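You operate a simulated robot arm through the tools that you are given. There is no shell and no other tool.

You are at the controls of a simulated robot arm. One attempt, no reset.

JOB
Swap the brown sample card for the white one and slide the tray in till the bridge lamp lights.
Fine: brown card into the purple tray; switch on and gain at 4 before the tray goes in.
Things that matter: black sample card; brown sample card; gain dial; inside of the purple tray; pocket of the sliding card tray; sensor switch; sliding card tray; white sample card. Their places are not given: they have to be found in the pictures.

Only the result counts: the job must be done as asked and must still hold three seconds after the hand-in. Knocking over, shifting, dropping, spilling or breaking anything else fails it.

ROBOT AND FRAMES
A 6-joint arm with a two-finger parallel gripper, fixed in place. Base frame: the origin is at the foot of the arm, x ahead of it, y to its left, z up; the work surface is at about z = 0.82. Units: m, rad, N and s.
Its first joint turns from -2.897 to 2.897 rad. Payload 3.91 kg.
Tool frame: the origin (TCP) lies between the finger pads and is the grasp point; the fingertips stand 0.03 m ahead of it; z points along the fingers, y is the line along which they close. Largest opening 0.11 m; finger width 0.02, thickness 0.01; the body of the gripper, 0.048 by 0.112 m, starts 0.055 m behind the TCP.
Orientation is that of the tool frame in the base frame, as a unit quaternion [x, y, z, w]. With the fingers straight down and closing along the base's y, the tool's x points along the base's -x, its y along +y and its z along -z.

CONTROLS
- The arm moves only by the tool nudge_tool. Its argument "motion" is a list that holds one entry, the list of rows, each a list of 7 numbers: the shift along the tool's x, y, z in m, then the turn, a rotation vector about the tool's x, y, z in rad, then the opening, from 0 (shut) to 1 (fully open). In form: [[[tx, ty, tz, wx, wy, wz, claw], ...]]. A call has 1 to 20 rows; each row is the pose to reach, as a shift and turn from the pose commanded when the call began, along the tool's axes at that moment. Rows are played at 5 a second. More than 0.05 m and 0.15 rad between two rows, or a gripper value outside its range, and nothing of the call is played. A pose out of reach is approached as far as the arm can. The call stops where the force on the tool passes 90 N (or 10 N more than at its start, if that is more) or the arm is blocked; 0.2 s more then pass. The fingers move at their own pace (about 0.108 m/s each) and stop on an object; they squeeze with about 35 N. The grip force told is the motor's: it shows also when the fingers shut on nothing. Time passes only in rows, and 0.2 s behind the last, so rows that repeat a pose let the fingers close. The reply holds the time, the measured pose of the TCP, the force on the tool along the base axes, the opening and the grip force, in the units named above and with some noise, with the torque about the TCP (base axes, N m) and any sound that the robot's microphone picked up.
- Cameras (640 x 400 px; columns grow to the right, rows downward): "scene" is fixed at [0.2334, 0.4986, 1.4036]; the picture's right is [-0.75, -0.67, 0.00], its down [-0.31, 0.34, -0.89] and it looks along [0.59, -0.66, -0.46] (base axes); focal length 321 px, centre (320, 200). "wrist" rides on the gripper at [0.072, 0.017, -0.103] in the tool frame; the picture's right is [-0.23, 0.97, 0.00], its down [-0.76, -0.18, -0.62] and it looks along [-0.61, -0.14, 0.78] (tool axes); focal length 222 px, centre (320, 200).
- camera(camera): a new picture of that camera. The clock stands still meanwhile.
- pixel_to_xyz(camera, pixels): for up to 12 pixels [column, row] of the newest picture of that camera ("zoom" is the newest enlarged one), the place [x, y, z] in the base frame of the surface seen there, good to about 0.003 m, but the place of the scene camera against the robot may be out by one fixed shift of up to 0.025 m in any direction. The clock stands still meanwhile.
- zoom(camera, box): a new picture of the part [left, top, right, bottom] of that camera's present view, enlarged. The clock stands still meanwhile.
- finish_job(): hands the job in; it is judged then, once.

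Leave the gripper open and the arm clear of the work at the hand-in unless told otherwise.

The tools are called as a command line: name --argument value ..., lists and objects as JSON in quotes. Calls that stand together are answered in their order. nudge_tool: Moves the arm, as the interface text tells. Its arguments: {"type":"object","properties":{"motion":{"type":"array","items":{"type":"array","items":{"type":"array","items":{"type":"number"}}}}},"required":["motion"]} The other tools are called the same way: camera (camera) takes a picture; pixel_to_xyz (camera, pixels) gives the place of the surface under pixels of a picture; zoom (camera, box) takes an enlarged picture of a part of a camera's view; finish_job () hands the job in.

At the start:

```text
clock: 0.0
tool_pos: [0.6205, -0.2497, 1.1299]
ee_rot: [-0.001, 1.0, 0.0, 0.002]
force: [0.1, 0.3, 0.0]
torque: [-0.02, -0.01, 0.04]
grip_width: 0.1097
grip_force: 0.0
```

scene: 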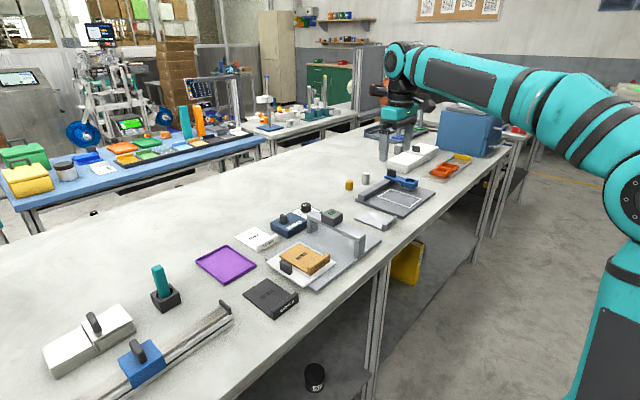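
wrist: 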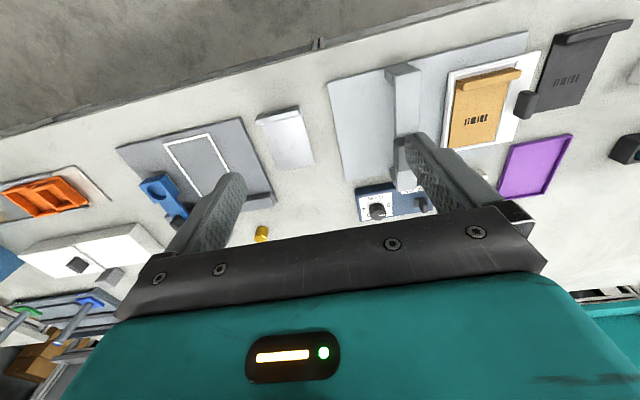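

I see a tray with a brown card next to a bridge, a purple tray, a black card, a white card and a blue box with a dial. I'll zoom in on that part of both camera views.

zoom --camera "scene" --box '[180, 180, 400, 330]'

zoom --camera "wrist" --box '[320, 20, 640, 220]'

```text
2.67 times, centred on (290, 255) of scene
```

zoom: 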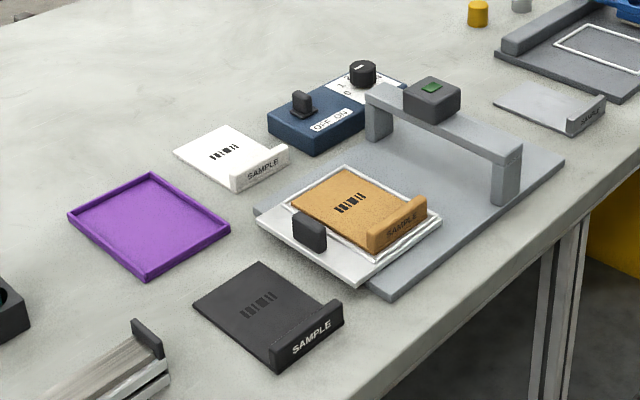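

```text
2.00 times, centred on (480, 120) of wrist
```

zoom: 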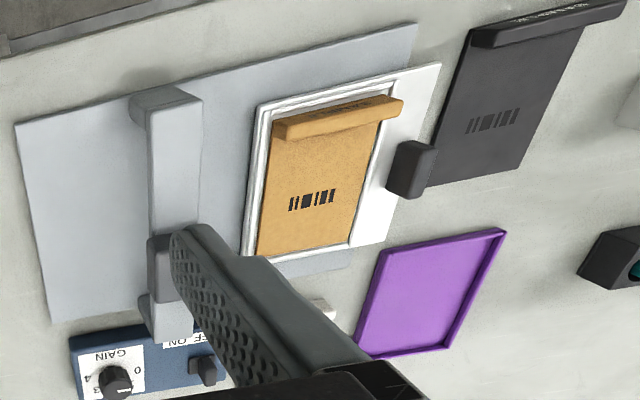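

The cards have a raised grip bar at one end, the sliding tray has a dark knob, and the bridge carries a lamp box. I'll zoom closer on the blue box and read some 3D positions.

zoom --camera "scene" --box '[265, 195, 345, 245]'

pixel_to_xyz --camera "wrist" --pixels '[[480, 85], [495, 78], [525, 104], [580, 38], [562, 80], [535, 165], [376, 210], [423, 204], [405, 72], [475, 120], [340, 90], [520, 40]]'

pixel_to_xyz --camera "scene" --pixels '[[306, 261], [316, 263], [287, 267], [284, 298], [270, 290], [226, 262], [304, 205], [285, 216], [268, 241], [256, 237], [330, 212], [320, 250]]'

```text
8.00 times, centred on (305, 220) of scene
```

zoom: 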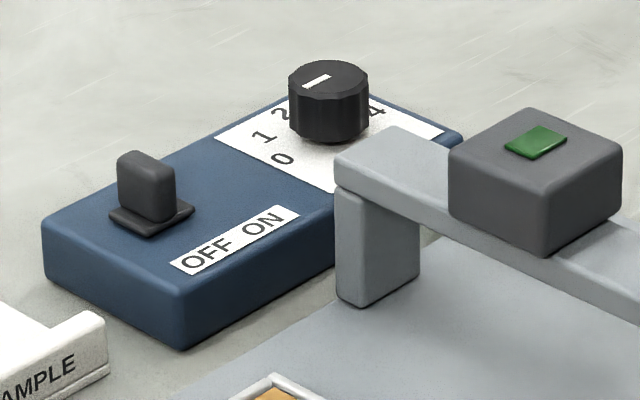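

```text
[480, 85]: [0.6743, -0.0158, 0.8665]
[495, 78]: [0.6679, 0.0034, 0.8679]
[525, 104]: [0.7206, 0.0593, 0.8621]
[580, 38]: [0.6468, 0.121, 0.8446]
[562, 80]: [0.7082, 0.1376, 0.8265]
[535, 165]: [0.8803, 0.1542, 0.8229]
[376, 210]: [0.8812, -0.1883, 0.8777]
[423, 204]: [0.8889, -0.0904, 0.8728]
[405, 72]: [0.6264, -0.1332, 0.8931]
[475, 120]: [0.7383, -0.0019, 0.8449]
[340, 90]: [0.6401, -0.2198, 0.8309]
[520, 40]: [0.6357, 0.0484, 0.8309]
```

```text
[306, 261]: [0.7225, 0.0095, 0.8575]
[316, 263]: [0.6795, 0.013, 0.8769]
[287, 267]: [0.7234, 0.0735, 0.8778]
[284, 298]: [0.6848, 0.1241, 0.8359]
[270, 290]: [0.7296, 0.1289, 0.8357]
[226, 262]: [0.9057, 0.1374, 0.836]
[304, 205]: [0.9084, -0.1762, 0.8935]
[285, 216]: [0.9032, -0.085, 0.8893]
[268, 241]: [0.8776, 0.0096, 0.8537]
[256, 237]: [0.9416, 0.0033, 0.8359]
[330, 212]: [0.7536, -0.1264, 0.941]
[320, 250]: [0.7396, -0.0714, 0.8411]
```

The dial pointer isn't near 4 yet (between the 1 and 2 marks), the switch lever is at the OFF end, and the lamp is dark green. Next I'll move the hand about 0.25 m along +y, and back a little, to get a clearer overhead view with the wrist camera.

nudge_tool --motion '[[[0.015, 0.045, 0, 0, 0, 0, 1], [0.03, 0.09, 0, 0, 0, 0, 1], [0.045, 0.135, 0, 0, 0, 0, 1], [0.06, 0.18, 0, 0, 0, 0, 1], [0.075, 0.225, 0, 0, 0, 0, 1], [0.09, 0.25, 0, 0, 0, 0, 1], [0.09, 0.25, 0, 0, 0, 0, 1]]]'

```text
clock: 1.6
tool_pos: [0.5287, -0.002, 1.1351]
ee_rot: [-0.001, 1.0, 0.0, 0.0]
force: [0.2, 0.7, -0.5]
torque: [-0.01, 0.01, 0.0]
grip_width: 0.1099
grip_force: 0.0
```

The hand is now at about (0.53, 0, 1.135). I'll take a new wrist picture.

camera --camera "wrist"

zoom --camera "wrist" --box '[160, 60, 480, 260]'

```text
taken
```

wrist: 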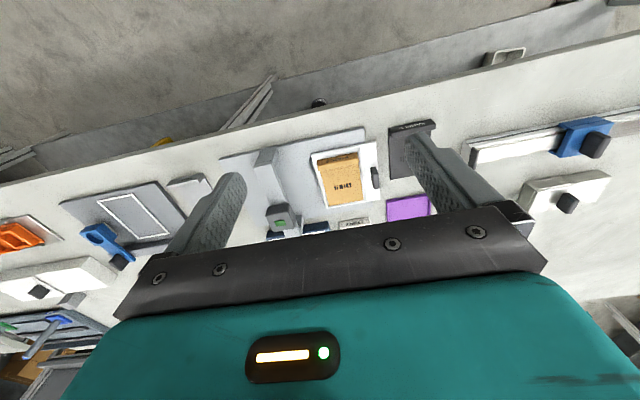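

```text
2.00 times, centred on (320, 160) of wrist
```

zoom: 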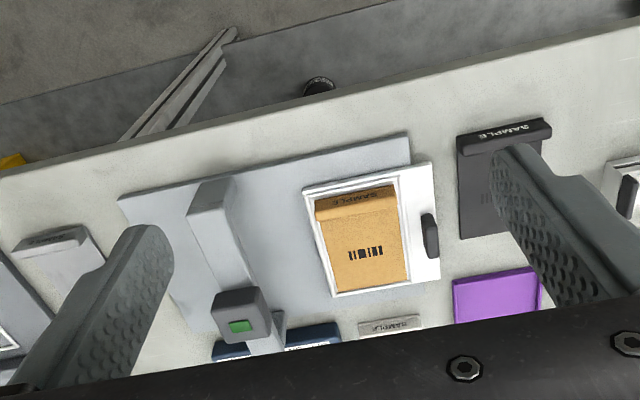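

That is too far back, because the white card, box and purple tray are hidden by the gripper. I'll move forward in +x by about 0.16 m.

nudge_tool --motion '[[[-0.045, 0, 0, 0, 0, 0, 1], [-0.09, 0, 0, 0, 0, 0, 1], [-0.135, 0, 0, 0, 0, 0, 1], [-0.17, 0, 0, 0, 0, 0, 1], [-0.17, 0, 0, 0, 0, 0, 1]]]'

camera --camera "wrist"

zoom --camera "wrist" --box '[160, 40, 480, 240]'

```text
clock: 2.8
tool_pos: [0.7015, 0.0008, 1.131]
ee_rot: [0.0, 1.0, 0.0, 0.001]
force: [0.2, -0.2, -0.3]
torque: [-0.01, 0.0, -0.01]
grip_width: 0.1099
grip_force: 0.0
```

```text
taken
```

wrist: 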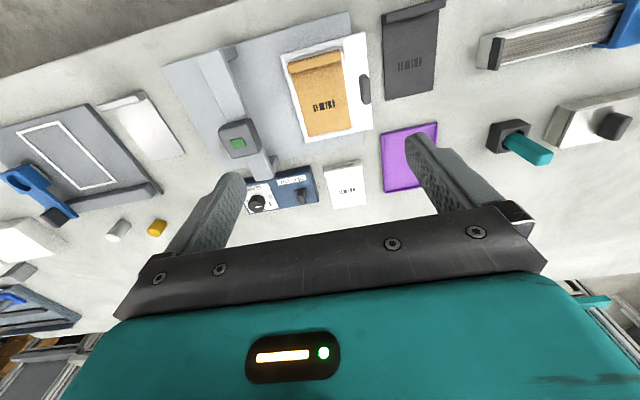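

```text
2.00 times, centred on (320, 140) of wrist
```

zoom: 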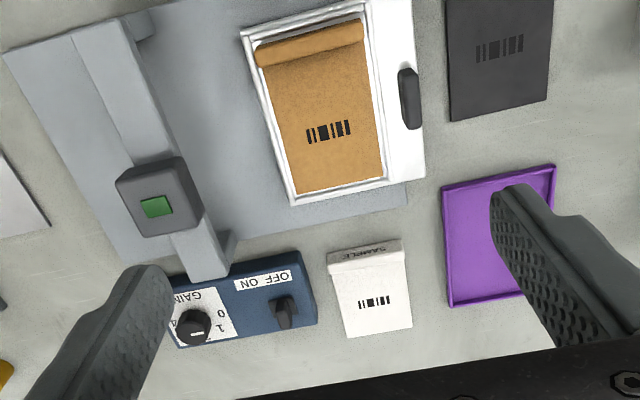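

Now the whole workspace is visible. I'll read positions of the brown card, tray pocket, knob, white card and purple tray in the enlarged picture.

pixel_to_xyz --camera "zoom" --pixels '[[262, 52], [358, 30], [311, 36], [299, 190], [382, 177], [330, 105], [286, 60], [408, 75], [340, 262], [398, 250], [349, 334], [409, 325]]'

pixel_to_xyz --camera "zoom" --pixels '[[446, 188], [552, 168], [454, 302], [470, 240], [525, 180], [372, 290], [193, 325], [283, 298], [287, 320], [155, 205], [294, 200], [388, 182]]'

zoom --camera "wrist" --box '[230, 150, 390, 250]'

zoom --camera "wrist" --box '[260, 20, 420, 120]'

```text
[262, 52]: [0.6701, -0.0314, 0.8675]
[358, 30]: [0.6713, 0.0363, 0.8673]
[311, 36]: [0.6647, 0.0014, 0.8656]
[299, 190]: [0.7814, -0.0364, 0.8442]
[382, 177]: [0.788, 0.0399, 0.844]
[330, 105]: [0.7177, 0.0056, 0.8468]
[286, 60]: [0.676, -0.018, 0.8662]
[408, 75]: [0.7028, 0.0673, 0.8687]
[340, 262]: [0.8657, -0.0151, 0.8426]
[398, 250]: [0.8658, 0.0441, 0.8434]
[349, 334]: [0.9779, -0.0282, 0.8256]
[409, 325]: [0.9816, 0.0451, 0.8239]
```

```text
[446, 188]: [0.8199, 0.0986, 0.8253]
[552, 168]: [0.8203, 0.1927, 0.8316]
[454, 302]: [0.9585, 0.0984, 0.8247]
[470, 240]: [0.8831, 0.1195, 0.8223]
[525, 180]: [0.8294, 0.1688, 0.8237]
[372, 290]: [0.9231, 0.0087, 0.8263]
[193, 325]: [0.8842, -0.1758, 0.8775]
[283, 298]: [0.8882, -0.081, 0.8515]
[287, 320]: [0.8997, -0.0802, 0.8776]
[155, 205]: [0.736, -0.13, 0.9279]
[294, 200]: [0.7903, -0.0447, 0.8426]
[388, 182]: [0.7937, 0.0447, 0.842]
```

```text
4.00 times, centred on (310, 200) of wrist
```

zoom: 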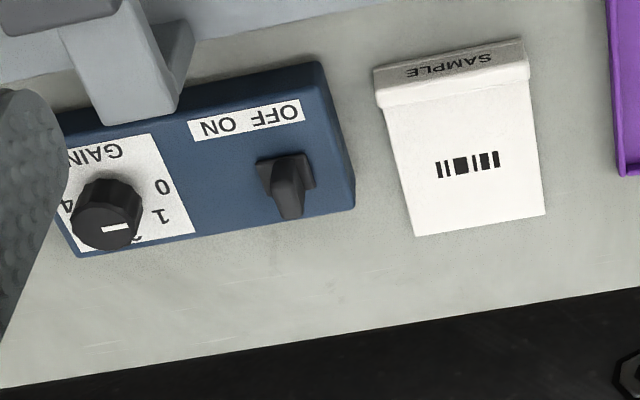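

```text
4.00 times, centred on (340, 70) of wrist
```

zoom: 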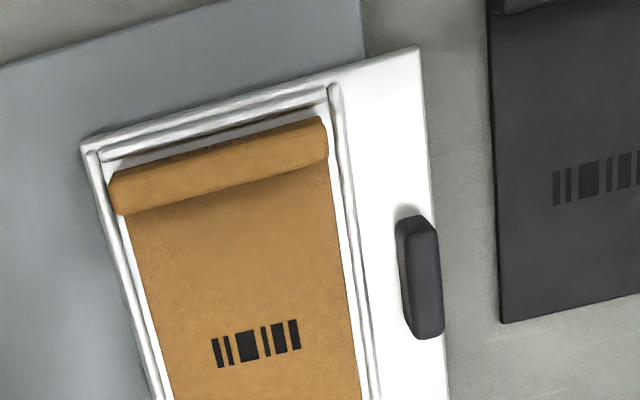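

Readings so far:
- Brown card bar centre at about (0.668, 0.002, 0.867), running along y.
- Card surface at about z 0.846.
- White card bar at about (0.866, 0.015).
- Purple tray spans x 0.82–0.96 and y 0.10–0.19.
- Dial at (0.884, -0.176) and switch at (0.895, -0.08).

The dial and switch text reads upright from the robot side, so ON is toward -y. I'll turn the tool 90° so the fingers close along x, and lower it above the brown bar for a close look.

nudge_tool --motion '[[[0.003, 0, 0.008, 0, 0, 0.14, 1], [0.006, 0, 0.016, 0, 0, 0.28, 1], [0.009, 0, 0.024, 0, 0, 0.42, 1], [0.012, 0, 0.032, 0, 0, 0.56, 1], [0.015, 0, 0.04, 0, 0, 0.7, 1], [0.018, 0, 0.048, 0, 0, 0.84, 1], [0.021, 0, 0.056, 0, 0, 0.98, 1], [0.024, 0, 0.064, 0, 0, 1.12, 1], [0.027, 0, 0.072, 0, 0, 1.26, 1], [0.03, 0, 0.08, 0, 0, 1.4, 1], [0.033, 0, 0.09, 0, 0, 1.5, 1], [0.033, 0, 0.1, 0, 0, 1.571, 1], [0.033, 0, 0.1, 0, 0, 1.571, 1]]]'

camera --camera "wrist"

```text
clock: 5.6
tool_pos: [0.6662, 0.0001, 1.0324]
ee_rot: [0.707, 0.707, 0.001, 0.001]
force: [-0.5, 0.2, 0.0]
torque: [0.01, 0.02, 0.0]
grip_width: 0.11
grip_force: 0.1
```

```text
taken
```

wrist: 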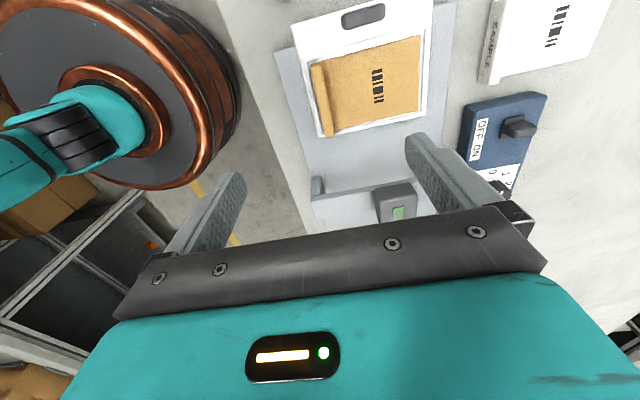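

The view now has the brown card in the upper middle, with its bar at about (322, 100). I'll zoom in there to measure its edges and yaw.

zoom --camera "wrist" --box '[280, 0, 464, 115]'

zoom --camera "wrist" --box '[280, 20, 440, 150]'

```text
3.48 times, centred on (372, 58) of wrist
```

zoom: 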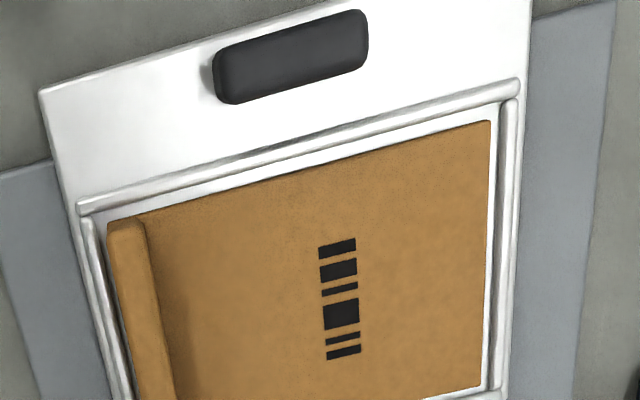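

```text
3.08 times, centred on (360, 85) of wrist
```

zoom: 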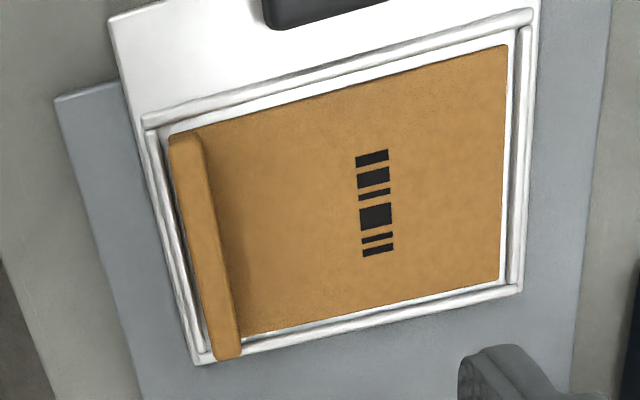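

Next I'll read the corners of the card, the bar and the pocket rim from this enlarged picture.

pixel_to_xyz --camera "zoom" --pixels '[[182, 140], [226, 348], [204, 245], [175, 145], [500, 52], [494, 277], [380, 78], [380, 305], [240, 328], [214, 140], [350, 190], [505, 160]]'

pixel_to_xyz --camera "zoom" --pixels '[[150, 122], [532, 16], [518, 290], [202, 360], [340, 68], [526, 150], [380, 324], [176, 240], [190, 240], [219, 240], [330, 30], [120, 30]]'

```text
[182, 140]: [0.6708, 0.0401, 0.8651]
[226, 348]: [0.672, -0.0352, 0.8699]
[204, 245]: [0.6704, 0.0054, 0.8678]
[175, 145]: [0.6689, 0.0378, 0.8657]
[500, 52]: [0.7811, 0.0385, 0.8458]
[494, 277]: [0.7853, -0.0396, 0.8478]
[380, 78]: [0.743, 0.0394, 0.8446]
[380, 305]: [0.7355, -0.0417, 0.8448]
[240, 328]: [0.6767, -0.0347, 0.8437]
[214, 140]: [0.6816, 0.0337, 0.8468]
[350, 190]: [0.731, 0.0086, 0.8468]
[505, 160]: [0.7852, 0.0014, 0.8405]
```

```text
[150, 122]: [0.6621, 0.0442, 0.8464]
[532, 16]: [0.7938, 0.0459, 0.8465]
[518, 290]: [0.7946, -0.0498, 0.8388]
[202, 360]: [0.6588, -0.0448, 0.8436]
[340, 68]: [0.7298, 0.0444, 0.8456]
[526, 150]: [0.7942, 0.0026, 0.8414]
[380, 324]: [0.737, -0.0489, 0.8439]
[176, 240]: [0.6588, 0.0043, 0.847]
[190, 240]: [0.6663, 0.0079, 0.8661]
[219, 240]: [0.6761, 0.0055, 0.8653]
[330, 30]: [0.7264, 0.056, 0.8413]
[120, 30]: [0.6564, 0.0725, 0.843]
```

The brown card lies square to the base axes. Its bar centre is (0.671, 0.002), with the top at z 0.867. The card surface is at about 0.846 and the rim at about 0.847. I'll half-close the fingers and go down to TCP z ≈ 0.90, then look.

nudge_tool --motion '[[[0.001, 0.002, 0.03, 0, 0, 0, 0.5], [0.001, 0.003, 0.06, 0, 0, 0, 0.5], [0.001, 0.004, 0.09, 0, 0, 0, 0.5], [0.001, 0.004, 0.115, 0, 0, 0, 0.5], [0.001, 0.004, 0.13, 0, 0, 0, 0.5], [0.001, 0.004, 0.13, 0, 0, 0, 0.5], [0.001, 0.004, 0.13, 0, 0, 0, 0.5]]]'

camera --camera "wrist"

zoom --camera "scene" --box '[240, 180, 400, 300]'

```text
clock: 7.2
tool_pos: [0.6719, 0.0015, 0.9018]
ee_rot: [0.706, 0.708, 0.0, 0.0]
force: [-0.4, -0.5, 0.0]
torque: [-0.02, -0.04, 0.0]
grip_width: 0.0547
grip_force: 0.1
```

```text
taken
```

wrist: 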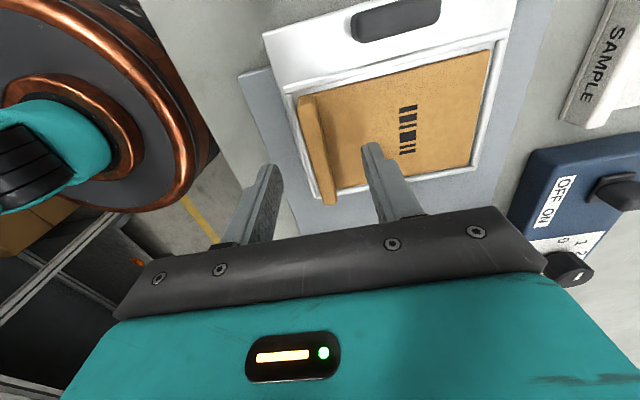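

```text
3.33 times, centred on (320, 240) of scene
```

zoom: 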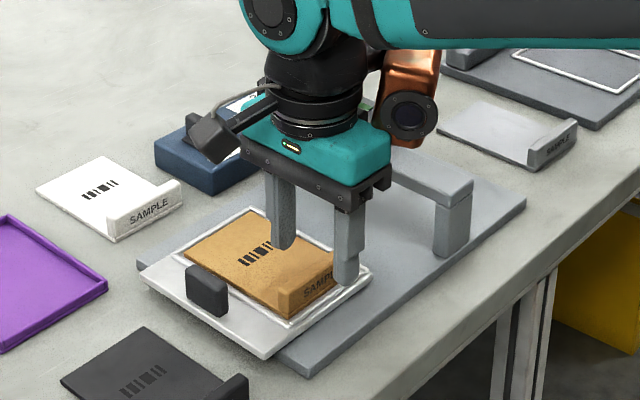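

The fingertips straddle the bar: their midpoint is at about (321, 160) and the bar crosses there at about column 319. I'll go down 19 mm more and close on the bar.

nudge_tool --motion '[[[0, 0, 0.01, 0, 0, 0, 0.5], [0, 0, 0.019, 0, 0, 0, 0.5], [0, 0, 0.019, 0, 0, 0, 0.5]]]'

zoom --camera "wrist" --box '[220, 60, 460, 210]'

```text
clock: 8.0
tool_pos: [0.6712, 0.0028, 0.8807]
ee_rot: [0.707, 0.707, 0.001, 0.001]
force: [0.0, -0.2, -0.2]
torque: [-0.01, -0.02, -0.01]
grip_width: 0.0548
grip_force: 0.1
```

```text
2.67 times, centred on (340, 135) of wrist
```

zoom: 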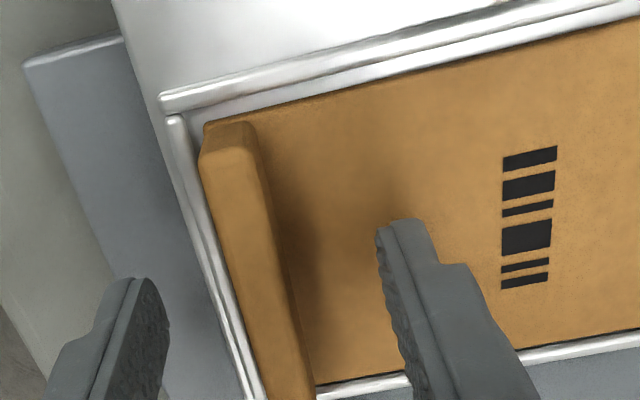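

The fingers stand clear of the rim and card on both sides of the bar. Now I'll close on it.

nudge_tool --motion '[[[0, 0, 0, 0, 0, 0, 0.3], [0, 0, 0, 0, 0, 0, 0.15], [0, 0, 0, 0, 0, 0, 0.0], [0, 0, 0, 0, 0, 0, 0.0], [0, 0, 0, 0, 0, 0, 0.0]]]'

camera --camera "wrist"

```text
clock: 9.2
tool_pos: [0.6716, 0.0018, 0.8816]
ee_rot: [0.707, 0.707, 0.0, 0.0]
force: [0.4, 0.2, 0.1]
torque: [0.04, 0.01, 0.01]
grip_width: 0.0111
grip_force: 35.0
```

```text
taken
```

wrist: 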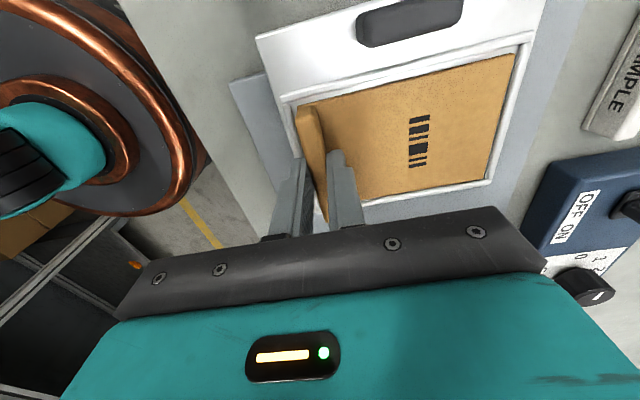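

The bar is gripped (width 0.011, 35 N). I'll lift it straight up 0.12 m.

nudge_tool --motion '[[[0, 0, -0.01, 0, 0, 0, 0], [0, 0, -0.03, 0, 0, 0, 0], [0, 0, -0.06, 0, 0, 0, 0], [0, 0, -0.09, 0, 0, 0, 0], [0, 0, -0.12, 0, 0, 0, 0], [0, 0, -0.12, 0, 0, 0, 0], [0, 0, -0.12, 0, 0, 0, 0]]]'

camera --camera "wrist"

zoom --camera "scene" --box '[180, 160, 420, 310]'

```text
clock: 10.8
tool_pos: [0.6707, 0.0018, 0.9991]
ee_rot: [0.708, 0.707, 0.001, 0.001]
force: [-1.2, -0.4, -0.1]
torque: [0.03, -0.01, -0.02]
grip_width: 0.0
grip_force: 35.4
```

```text
taken
```

wrist: 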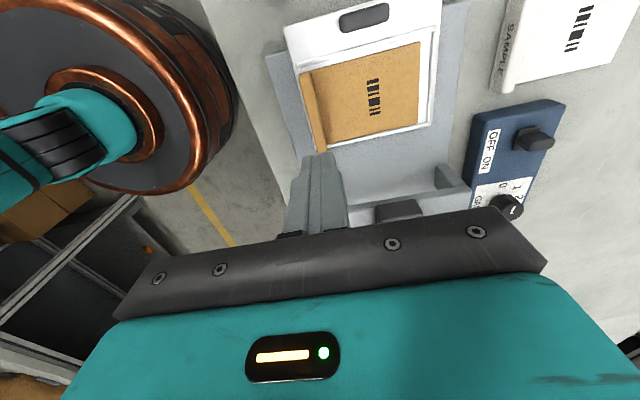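

```text
2.67 times, centred on (300, 235) of scene
```

zoom: 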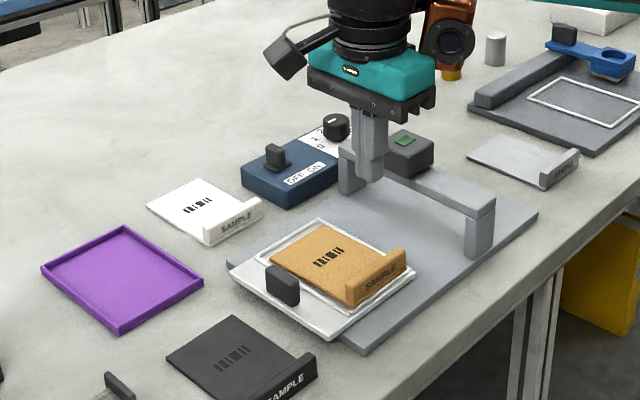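

The grip slipped: the width reads 0.0 and the card is still in the pocket. I'll check how the card lies now.

zoom --camera "wrist" --box '[270, 0, 462, 160]'

pixel_to_xyz --camera "wrist" --pixels '[[307, 78], [313, 110], [320, 148], [418, 45], [414, 122], [370, 95], [300, 72], [436, 28], [429, 123], [326, 148], [362, 14], [345, 110]]'

```text
2.50 times, centred on (366, 80) of wrist
```

zoom: 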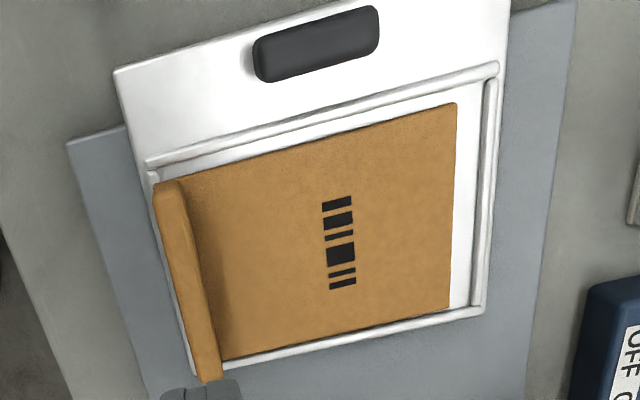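

```text
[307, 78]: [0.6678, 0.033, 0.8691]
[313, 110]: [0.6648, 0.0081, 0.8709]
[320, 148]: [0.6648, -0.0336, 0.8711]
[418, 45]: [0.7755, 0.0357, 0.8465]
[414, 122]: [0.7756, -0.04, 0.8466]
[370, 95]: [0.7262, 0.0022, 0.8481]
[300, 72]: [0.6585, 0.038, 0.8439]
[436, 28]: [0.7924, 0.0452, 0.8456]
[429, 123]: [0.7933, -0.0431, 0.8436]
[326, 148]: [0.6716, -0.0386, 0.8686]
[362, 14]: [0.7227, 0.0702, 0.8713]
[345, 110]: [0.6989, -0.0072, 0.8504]
```

The card came partly up, slipped out, and now sits about 6–9 mm further toward -x, possibly with its bar end resting on the rim. I'll study the bar's profile up close to see why it slipped.

zoom --camera "scene" --box '[275, 235, 345, 295]'

zoom --camera "scene" --box '[240, 270, 310, 325]'

zoom --camera "scene" --box '[230, 220, 300, 260]'

```text
6.67 times, centred on (310, 265) of scene
```

zoom: 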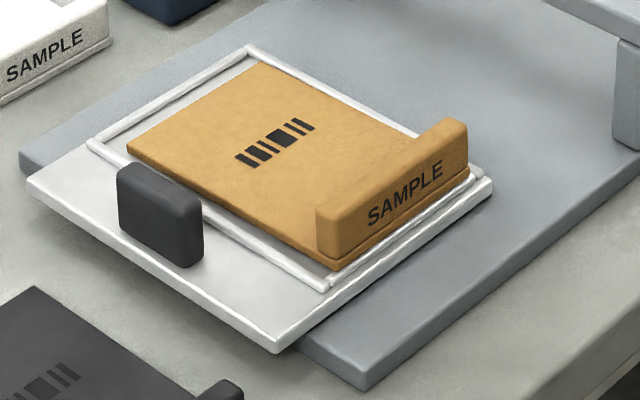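

```text
7.27 times, centred on (275, 298) of scene
```

zoom: 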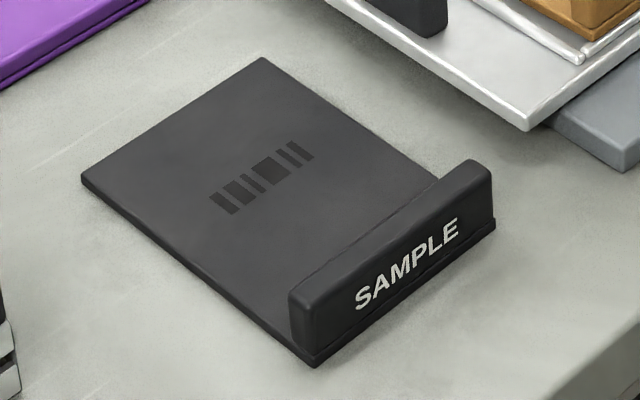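

```text
9.14 times, centred on (265, 240) of scene
```

zoom: 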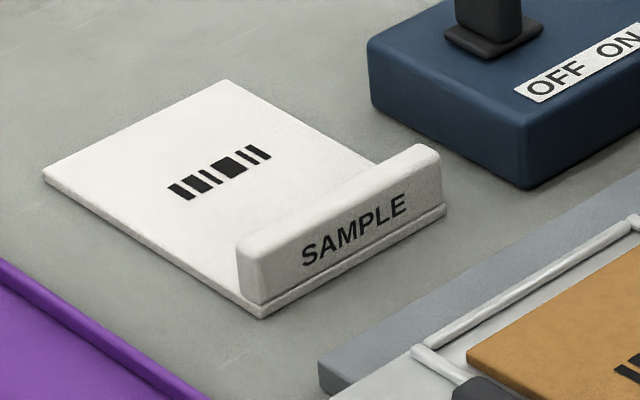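

The bars are straight-walled blocks about 11 mm thick, so I probably held too little of the height and lifted too fast. I'll open the fingers here and measure the bar again before taking a deeper grip.

nudge_tool --motion '[[[0, 0, 0, 0, 0, 0, 0.25], [0, 0, 0, 0, 0, 0, 0.5], [0, 0, 0, 0, 0, 0, 0.5]]]'

zoom --camera "wrist" --box '[280, 40, 408, 160]'

```text
clock: 11.6
tool_pos: [0.6705, -0.0003, 0.9995]
ee_rot: [0.706, 0.708, 0.001, 0.0]
force: [0.0, 0.5, -0.1]
torque: [0.0, -0.02, 0.03]
grip_width: 0.0552
grip_force: 0.1
```

```text
3.33 times, centred on (344, 100) of wrist
```

zoom: 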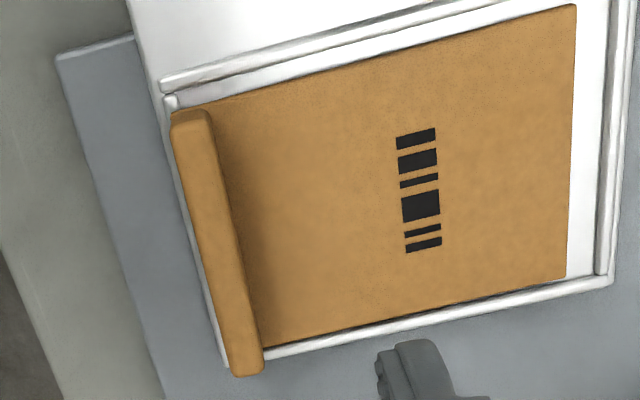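

pixel_to_xyz --camera "zoom" --pixels '[[188, 118], [192, 200], [222, 195], [207, 200], [213, 240], [222, 290], [246, 365], [240, 240], [320, 200], [500, 150], [570, 20], [560, 270]]'

```text
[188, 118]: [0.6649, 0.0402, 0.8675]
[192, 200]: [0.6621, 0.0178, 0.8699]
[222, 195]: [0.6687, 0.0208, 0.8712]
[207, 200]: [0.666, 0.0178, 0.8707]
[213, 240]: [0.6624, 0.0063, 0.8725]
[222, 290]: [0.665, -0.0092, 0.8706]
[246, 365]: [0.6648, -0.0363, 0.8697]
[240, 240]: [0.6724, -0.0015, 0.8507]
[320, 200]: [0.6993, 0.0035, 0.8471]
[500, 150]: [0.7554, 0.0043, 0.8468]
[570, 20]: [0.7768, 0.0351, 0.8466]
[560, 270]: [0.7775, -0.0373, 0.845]
```

The bar is now centred at about x 0.6655, y 0.002 and its top is at about 0.870. The bar end rests slightly raised on the rim, and the card surface beside it is at about 0.850. I'll move -x by 5.5 mm and descend to TCP z ≈ 0.883.

nudge_tool --motion '[[[0.001, -0.0055, 0.03, 0, 0, 0, 0.4], [0.001, -0.0055, 0.06, 0, 0, 0, 0.4], [0.001, -0.0055, 0.09, 0, 0, 0, 0.4], [0.001, -0.0055, 0.11, 0, 0, 0, 0.4], [0.001, -0.0055, 0.118, 0, 0, 0, 0.4], [0.001, -0.0055, 0.118, 0, 0, 0, 0.4]]]'

zoom --camera "wrist" --box '[220, 60, 460, 210]'

```text
clock: 13.0
tool_pos: [0.6659, 0.0032, 0.8817]
ee_rot: [0.707, 0.708, 0.0, 0.0]
force: [-0.9, 0.0, 0.6]
torque: [-0.04, 0.02, 0.01]
grip_width: 0.0439
grip_force: 0.0
```

```text
2.67 times, centred on (340, 135) of wrist
```

zoom: 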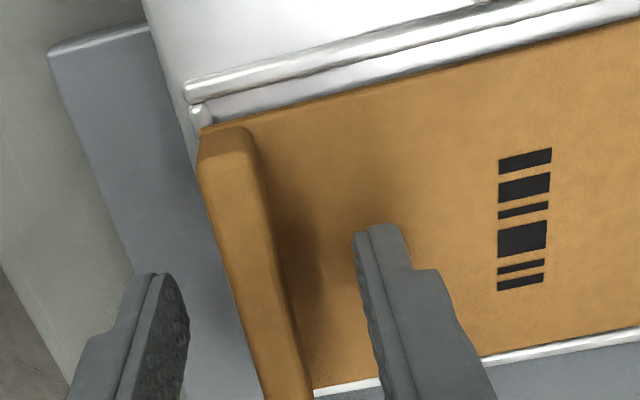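

The fingers straddle the bar well. I'll creep down 1.5 mm, checking force for contact with the card surface.

nudge_tool --motion '[[[0, 0, 0.0008, 0, 0, 0, 0.4], [0, 0, 0.0015, 0, 0, 0, 0.4], [0, 0, 0.0015, 0, 0, 0, 0.4]]]'

```text
clock: 13.8
tool_pos: [0.6651, 0.0023, 0.8808]
ee_rot: [0.707, 0.708, 0.001, 0.001]
force: [-0.3, -0.3, -0.4]
torque: [-0.03, 0.01, 0.0]
grip_width: 0.0439
grip_force: 0.1
```

No contact yet. I'll go down another 1.5 mm.

nudge_tool --motion '[[[0, 0, 0.0008, 0, 0, 0, 0.4], [0, 0, 0.0015, 0, 0, 0, 0.4], [0, 0, 0.0015, 0, 0, 0, 0.4]]]'

```text
clock: 14.6
tool_pos: [0.6649, 0.0019, 0.8796]
ee_rot: [0.706, 0.708, 0.0, 0.0]
force: [-0.3, 0.0, -0.1]
torque: [0.02, 0.0, 0.0]
grip_width: 0.044
grip_force: 0.2
```

Still free. I'll go one more millimetre.

nudge_tool --motion '[[[0, 0, 0.0006, 0, 0, 0, 0.4], [0, 0, 0.0012, 0, 0, 0, 0.4], [0, 0, 0.0012, 0, 0, 0, 0.4]]]'

zoom --camera "wrist" --box '[250, 80, 410, 180]'

```text
clock: 15.4
tool_pos: [0.6657, 0.0017, 0.8791]
ee_rot: [0.707, 0.707, 0.001, 0.001]
force: [0.1, -0.4, -0.1]
torque: [0.04, -0.01, -0.01]
grip_width: 0.0442
grip_force: 0.0
```

```text
4.00 times, centred on (330, 130) of wrist
```

zoom: 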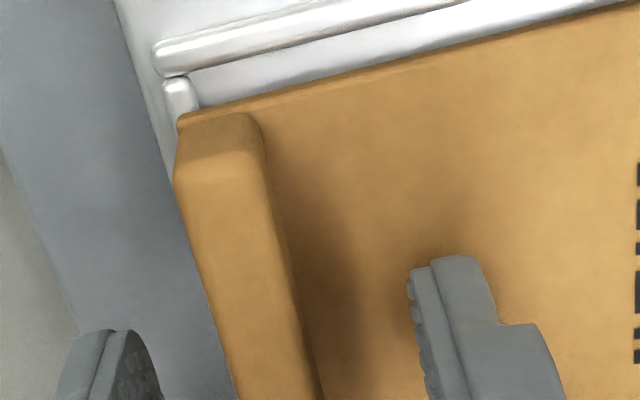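

There's no contact and the fingertips sit just above the card. I'll close here for the deepest grip.

nudge_tool --motion '[[[0, 0, 0, 0, 0, 0, 0.25], [0, 0, 0, 0, 0, 0, 0.12], [0, 0, 0, 0, 0, 0, 0.0], [0, 0, 0, 0, 0, 0, 0.0], [0, 0, 0, 0, 0, 0, 0.0], [0, 0, 0, 0, 0, 0, 0.0]]]'

zoom --camera "wrist" --box '[220, 60, 460, 210]'

zoom --camera "scene" --box '[270, 210, 360, 290]'

```text
clock: 16.8
tool_pos: [0.6645, 0.0025, 0.8789]
ee_rot: [0.706, 0.708, 0.002, 0.001]
force: [-1.6, 1.2, 17.9]
torque: [0.0, 0.14, -0.04]
grip_width: 0.0112
grip_force: 34.9
```

```text
2.67 times, centred on (340, 135) of wrist
```

zoom: 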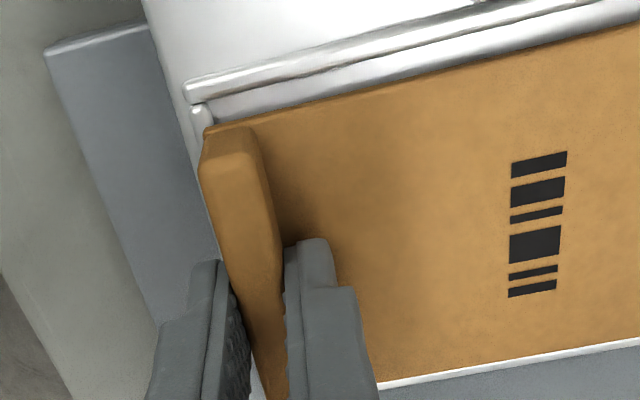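

```text
5.00 times, centred on (315, 250) of scene
```

zoom: 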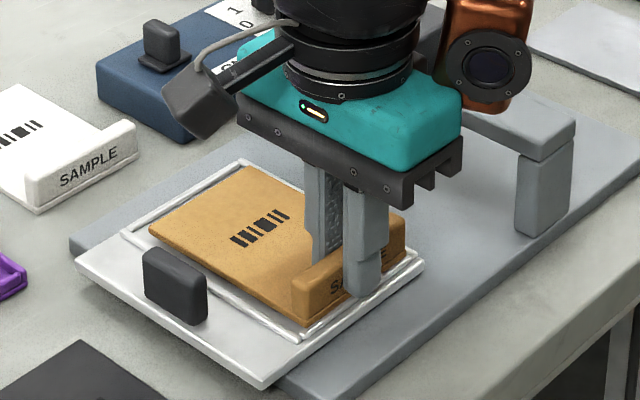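

The grip is deep now (17.9 N upward means the tips rest on the card). I'll lift slowly, 2 mm per row, and check.

nudge_tool --motion '[[[0, 0, -0.001, 0, 0, 0, 0], [0, 0, -0.002, 0, 0, 0, 0], [0, 0, -0.004, 0, 0, 0, 0], [0, 0, -0.006, 0, 0, 0, 0], [0, 0, -0.008, 0, 0, 0, 0], [0, 0, -0.01, 0, 0, 0, 0]]]'

zoom --camera "wrist" --box '[220, 60, 460, 210]'

zoom --camera "scene" --box '[270, 210, 360, 290]'

```text
clock: 18.2
tool_pos: [0.6648, 0.0002, 0.8895]
ee_rot: [0.707, 0.707, 0.0, 0.001]
force: [-0.7, 0.4, 0.8]
torque: [0.0, 0.03, 0.0]
grip_width: 0.0107
grip_force: 35.3
```

```text
2.67 times, centred on (340, 135) of wrist
```

zoom: 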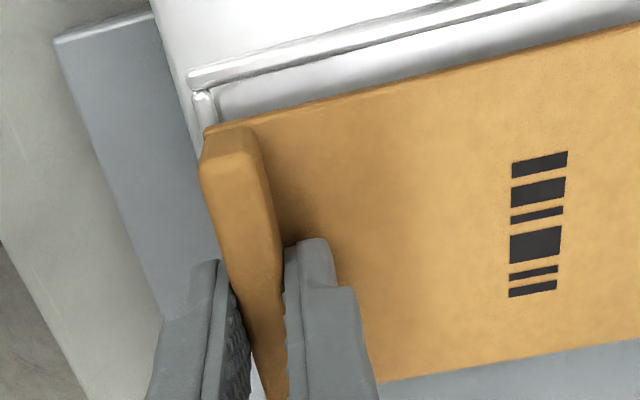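

```text
5.00 times, centred on (315, 250) of scene
```

zoom: 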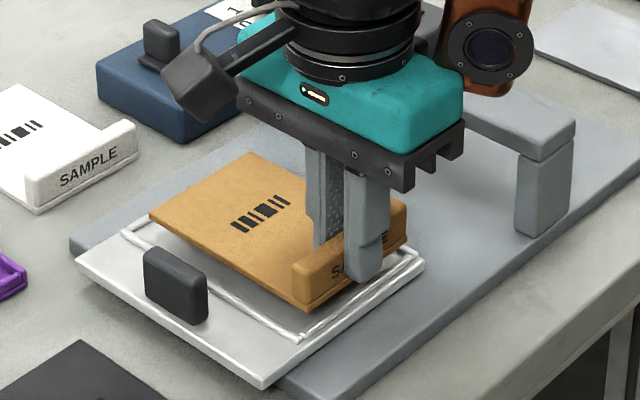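

The card has risen rigidly with the fingers. I'll keep lifting gently to about z 0.96.

nudge_tool --motion '[[[0, 0, -0.003, 0, 0, 0, 0], [0, 0, -0.007, 0, 0, 0, 0], [0, 0, -0.012, 0, 0, 0, 0], [0, 0, -0.017, 0, 0, 0, 0], [0, 0, -0.022, 0, 0, 0, 0], [0, 0, -0.027, 0, 0, 0, 0], [0, 0, -0.032, 0, 0, 0, 0], [0, 0, -0.037, 0, 0, 0, 0], [0, 0, -0.042, 0, 0, 0, 0], [0, 0, -0.047, 0, 0, 0, 0], [0, 0, -0.052, 0, 0, 0, 0], [0, 0, -0.057, 0, 0, 0, 0], [0, 0, -0.062, 0, 0, 0, 0], [0, 0, -0.066, 0, 0, 0, 0], [0, 0, -0.069, 0, 0, 0, 0], [0, 0, -0.07, 0, 0, 0, 0]]]'

camera --camera "wrist"

```text
clock: 21.6
tool_pos: [0.6663, 0.0012, 0.9597]
ee_rot: [0.706, 0.708, 0.001, 0.0]
force: [-0.7, 0.1, -0.2]
torque: [0.0, 0.03, -0.01]
grip_width: 0.0109
grip_force: 35.3
```

```text
taken
```

wrist: 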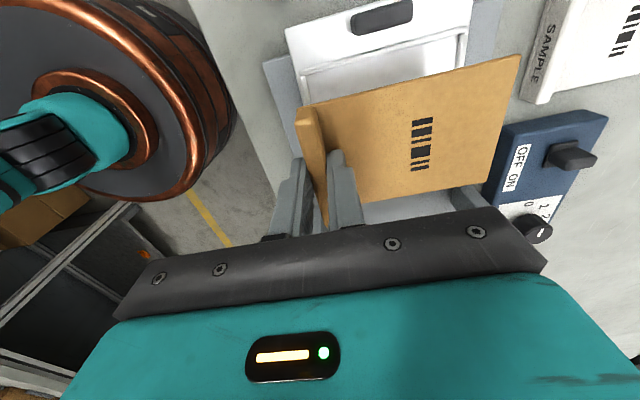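

The card is held level at z ≈ 0.96. I'll carry it smoothly up to about (0.80, 0.11, 1.10), where the purple tray should show above the card in the wrist view.

nudge_tool --motion '[[[0.003, 0.004, -0.004, 0, 0, 0, 0], [0.009, 0.011, -0.012, 0, 0, 0, 0], [0.016, 0.02, -0.021, 0, 0, 0, 0], [0.023, 0.029, -0.03, 0, 0, 0, 0], [0.03, 0.038, -0.039, 0, 0, 0, 0], [0.037, 0.047, -0.048, 0, 0, 0, 0], [0.044, 0.056, -0.057, 0, 0, 0, 0], [0.051, 0.065, -0.066, 0, 0, 0, 0], [0.058, 0.074, -0.075, 0, 0, 0, 0], [0.065, 0.083, -0.084, 0, 0, 0, 0], [0.072, 0.092, -0.093, 0, 0, 0, 0], [0.079, 0.101, -0.102, 0, 0, 0, 0], [0.086, 0.11, -0.112, 0, 0, 0, 0], [0.094, 0.119, -0.122, 0, 0, 0, 0], [0.101, 0.127, -0.131, 0, 0, 0, 0], [0.106, 0.132, -0.137, 0, 0, 0, 0], [0.109, 0.135, -0.14, 0, 0, 0, 0], [0.109, 0.135, -0.14, 0, 0, 0, 0]]]'

camera --camera "wrist"

zoom --camera "wrist" --box '[280, 0, 480, 125]'

```text
clock: 25.4
tool_pos: [0.801, 0.11, 1.0992]
ee_rot: [0.707, 0.707, 0.001, 0.0]
force: [-0.4, -0.3, -0.4]
torque: [0.0, 0.01, 0.02]
grip_width: 0.0107
grip_force: 35.2
```

```text
taken
```

wrist: 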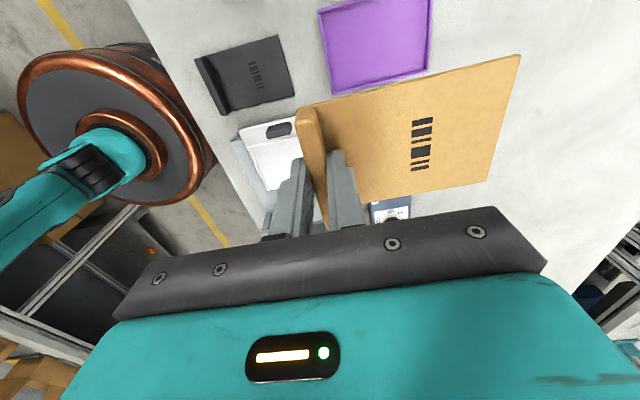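

```text
3.20 times, centred on (380, 62) of wrist
```

zoom: 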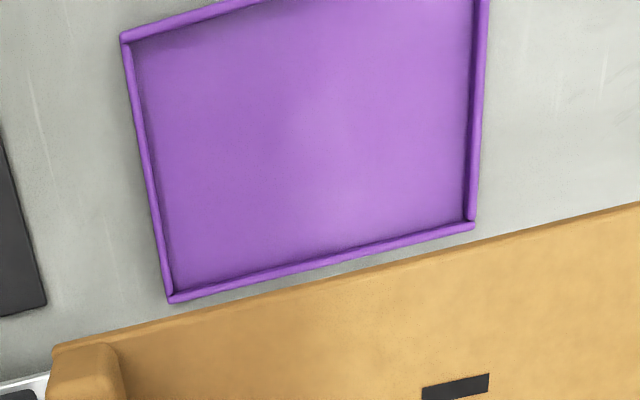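

The purple tray is visible above the card. I'll read points along its rim and floor, and also the card's own edges.

pixel_to_xyz --camera "zoom" --pixels '[[125, 38], [147, 165], [168, 296], [245, 278], [320, 262], [400, 244], [471, 226], [477, 110], [482, 10], [190, 16], [250, 2], [310, 140]]'

pixel_to_xyz --camera "zoom" --pixels '[[132, 45], [154, 165], [176, 288], [245, 270], [320, 254], [400, 236], [463, 219], [467, 110], [472, 10], [190, 26], [250, 10], [200, 200]]'

pixel_to_xyz --camera "wrist" --pixels '[[516, 58], [488, 183], [310, 112], [322, 210], [420, 90], [440, 160], [370, 110], [505, 100], [330, 110], [360, 195], [430, 182], [470, 68]]'

```text
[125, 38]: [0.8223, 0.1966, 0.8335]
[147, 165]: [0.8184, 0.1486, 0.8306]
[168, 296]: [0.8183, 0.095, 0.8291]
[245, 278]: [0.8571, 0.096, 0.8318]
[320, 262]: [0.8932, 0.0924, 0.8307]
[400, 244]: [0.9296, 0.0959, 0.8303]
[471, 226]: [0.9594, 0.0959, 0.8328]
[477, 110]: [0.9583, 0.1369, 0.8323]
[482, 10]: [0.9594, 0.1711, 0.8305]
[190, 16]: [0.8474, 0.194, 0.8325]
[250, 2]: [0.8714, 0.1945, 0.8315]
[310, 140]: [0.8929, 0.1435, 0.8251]
```

```text
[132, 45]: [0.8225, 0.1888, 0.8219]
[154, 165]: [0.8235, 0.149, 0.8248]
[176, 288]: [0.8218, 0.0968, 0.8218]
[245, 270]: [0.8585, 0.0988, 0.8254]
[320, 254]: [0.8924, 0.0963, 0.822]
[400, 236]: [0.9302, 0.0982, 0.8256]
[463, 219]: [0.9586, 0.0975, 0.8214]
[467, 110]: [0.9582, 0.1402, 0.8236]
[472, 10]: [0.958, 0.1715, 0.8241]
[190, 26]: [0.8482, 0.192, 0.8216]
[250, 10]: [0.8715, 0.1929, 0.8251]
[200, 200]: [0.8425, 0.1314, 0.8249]
```

```text
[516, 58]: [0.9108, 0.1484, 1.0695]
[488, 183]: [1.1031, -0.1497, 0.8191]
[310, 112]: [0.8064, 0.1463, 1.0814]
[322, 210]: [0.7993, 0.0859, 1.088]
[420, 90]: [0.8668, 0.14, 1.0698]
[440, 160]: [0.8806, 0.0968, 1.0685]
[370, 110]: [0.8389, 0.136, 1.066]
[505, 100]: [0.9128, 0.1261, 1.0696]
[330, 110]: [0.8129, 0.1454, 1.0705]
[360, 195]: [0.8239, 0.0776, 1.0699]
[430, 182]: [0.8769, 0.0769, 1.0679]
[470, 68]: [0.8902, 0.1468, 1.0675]
```

The tray's inside spans about x 0.8225–0.958 and y 0.097–0.192, centred at (0.890, 0.145). The card in hand is level, with its centre 0.0545 ahead of the TCP in x. Before lowering, I'll check the teal stick in its holder so that the hand's camera doesn't touch it.

camera --camera "scene"

pixel_to_xyz --camera "scene" --pixels '[[155, 266], [163, 280], [178, 298], [155, 302], [226, 262], [256, 265]]'

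```text
taken
```

scene: 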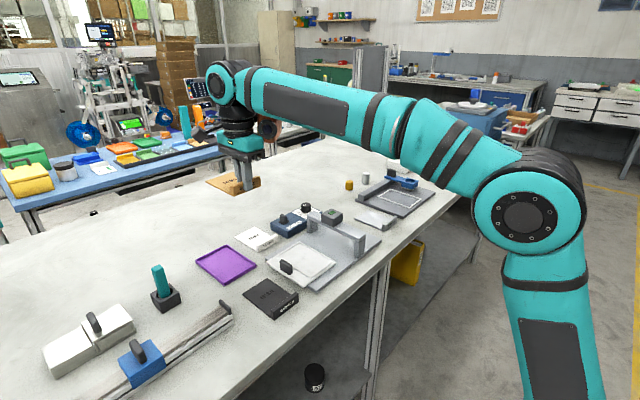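

```text
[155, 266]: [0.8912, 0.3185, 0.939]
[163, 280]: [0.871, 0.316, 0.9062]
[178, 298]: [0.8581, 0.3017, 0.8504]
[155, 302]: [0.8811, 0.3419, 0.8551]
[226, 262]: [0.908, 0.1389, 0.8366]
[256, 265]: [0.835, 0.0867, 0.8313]
```

The stick stands at about (0.88, 0.31), roughly 0.09 m from where the hand's camera will be, so it's clear. Now I'll lower the card over the tray to TCP (0.837, 0.1455, 0.89).

nudge_tool --motion '[[[0.005, 0.005, 0.006, 0, 0, 0, 0], [0.012, 0.013, 0.018, 0, 0, 0, 0], [0.02, 0.021, 0.032, 0, 0, 0, 0], [0.028, 0.03, 0.047, 0, 0, 0, 0], [0.0345, 0.036, 0.062, 0, 0, 0, 0], [0.0345, 0.036, 0.077, 0, 0, 0, 0], [0.0345, 0.036, 0.092, 0, 0, 0, 0], [0.0345, 0.036, 0.107, 0, 0, 0, 0], [0.0345, 0.036, 0.122, 0, 0, 0, 0], [0.0345, 0.036, 0.137, 0, 0, 0, 0], [0.0345, 0.036, 0.152, 0, 0, 0, 0], [0.0345, 0.036, 0.166, 0, 0, 0, 0], [0.0345, 0.036, 0.179, 0, 0, 0, 0], [0.0345, 0.036, 0.19, 0, 0, 0, 0], [0.0345, 0.036, 0.199, 0, 0, 0, 0], [0.0345, 0.036, 0.2055, 0, 0, 0, 0], [0.0345, 0.036, 0.2085, 0, 0, 0, 0], [0.0345, 0.036, 0.2085, 0, 0, 0, 0]]]'

camera --camera "wrist"

zoom --camera "scene" --box '[170, 190, 300, 300]'

```text
clock: 29.2
tool_pos: [0.8352, 0.1443, 0.8912]
ee_rot: [0.706, 0.708, 0.001, 0.001]
force: [0.4, 0.2, -1.4]
torque: [0.0, 0.03, -0.01]
grip_width: 0.0106
grip_force: 34.8
```

```text
taken
```

wrist: 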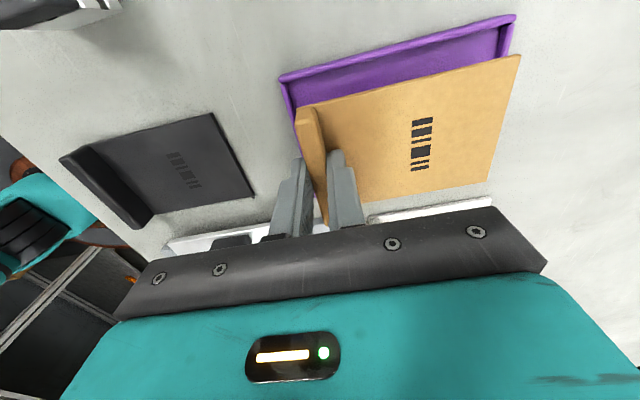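

```text
3.64 times, centred on (235, 245) of scene
```

zoom: 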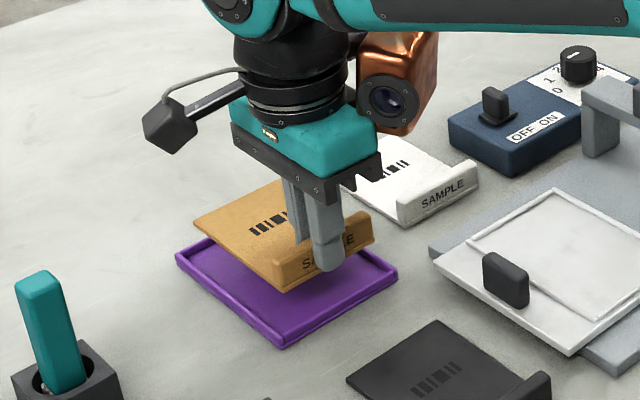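

The card hovers over the tray. I'll lower 20 mm more to z ≈ 0.870 and check the alignment at the rim.

nudge_tool --motion '[[[0, 0, 0.004, 0, 0, 0, 0], [0, 0, 0.009, 0, 0, 0, 0], [0, 0, 0.014, 0, 0, 0, 0], [0, 0, 0.018, 0, 0, 0, 0], [0, 0, 0.02, 0, 0, 0, 0], [0, 0, 0.02, 0, 0, 0, 0]]]'

zoom --camera "wrist" --box '[260, 20, 540, 240]'

zoom --camera "scene" --box '[180, 220, 280, 290]'

```text
clock: 30.6
tool_pos: [0.8358, 0.1455, 0.8709]
ee_rot: [0.707, 0.707, 0.001, 0.001]
force: [0.1, 0.4, -0.7]
torque: [-0.03, 0.01, -0.01]
grip_width: 0.011
grip_force: 35.0
```

```text
1.82 times, centred on (400, 130) of wrist
```

zoom: 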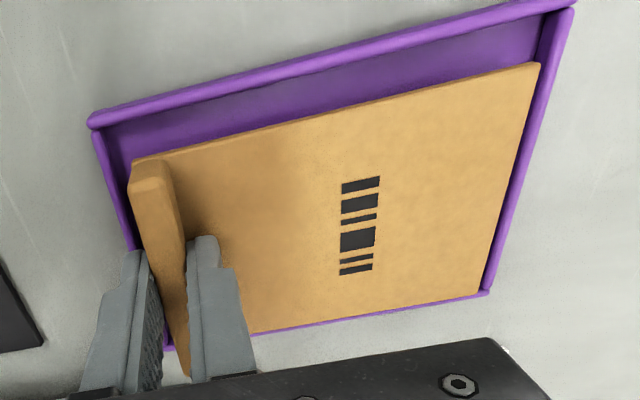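

```text
5.71 times, centred on (230, 255) of scene
```

zoom: 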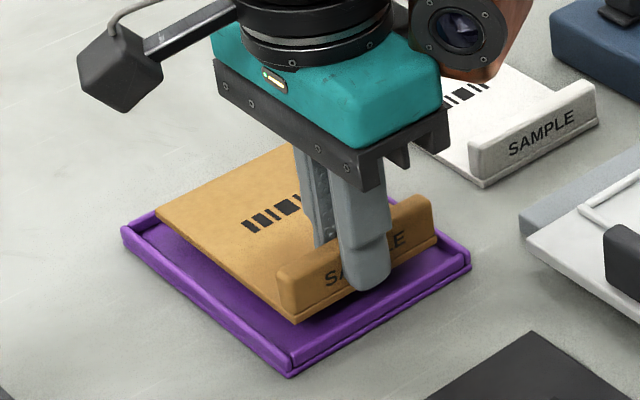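

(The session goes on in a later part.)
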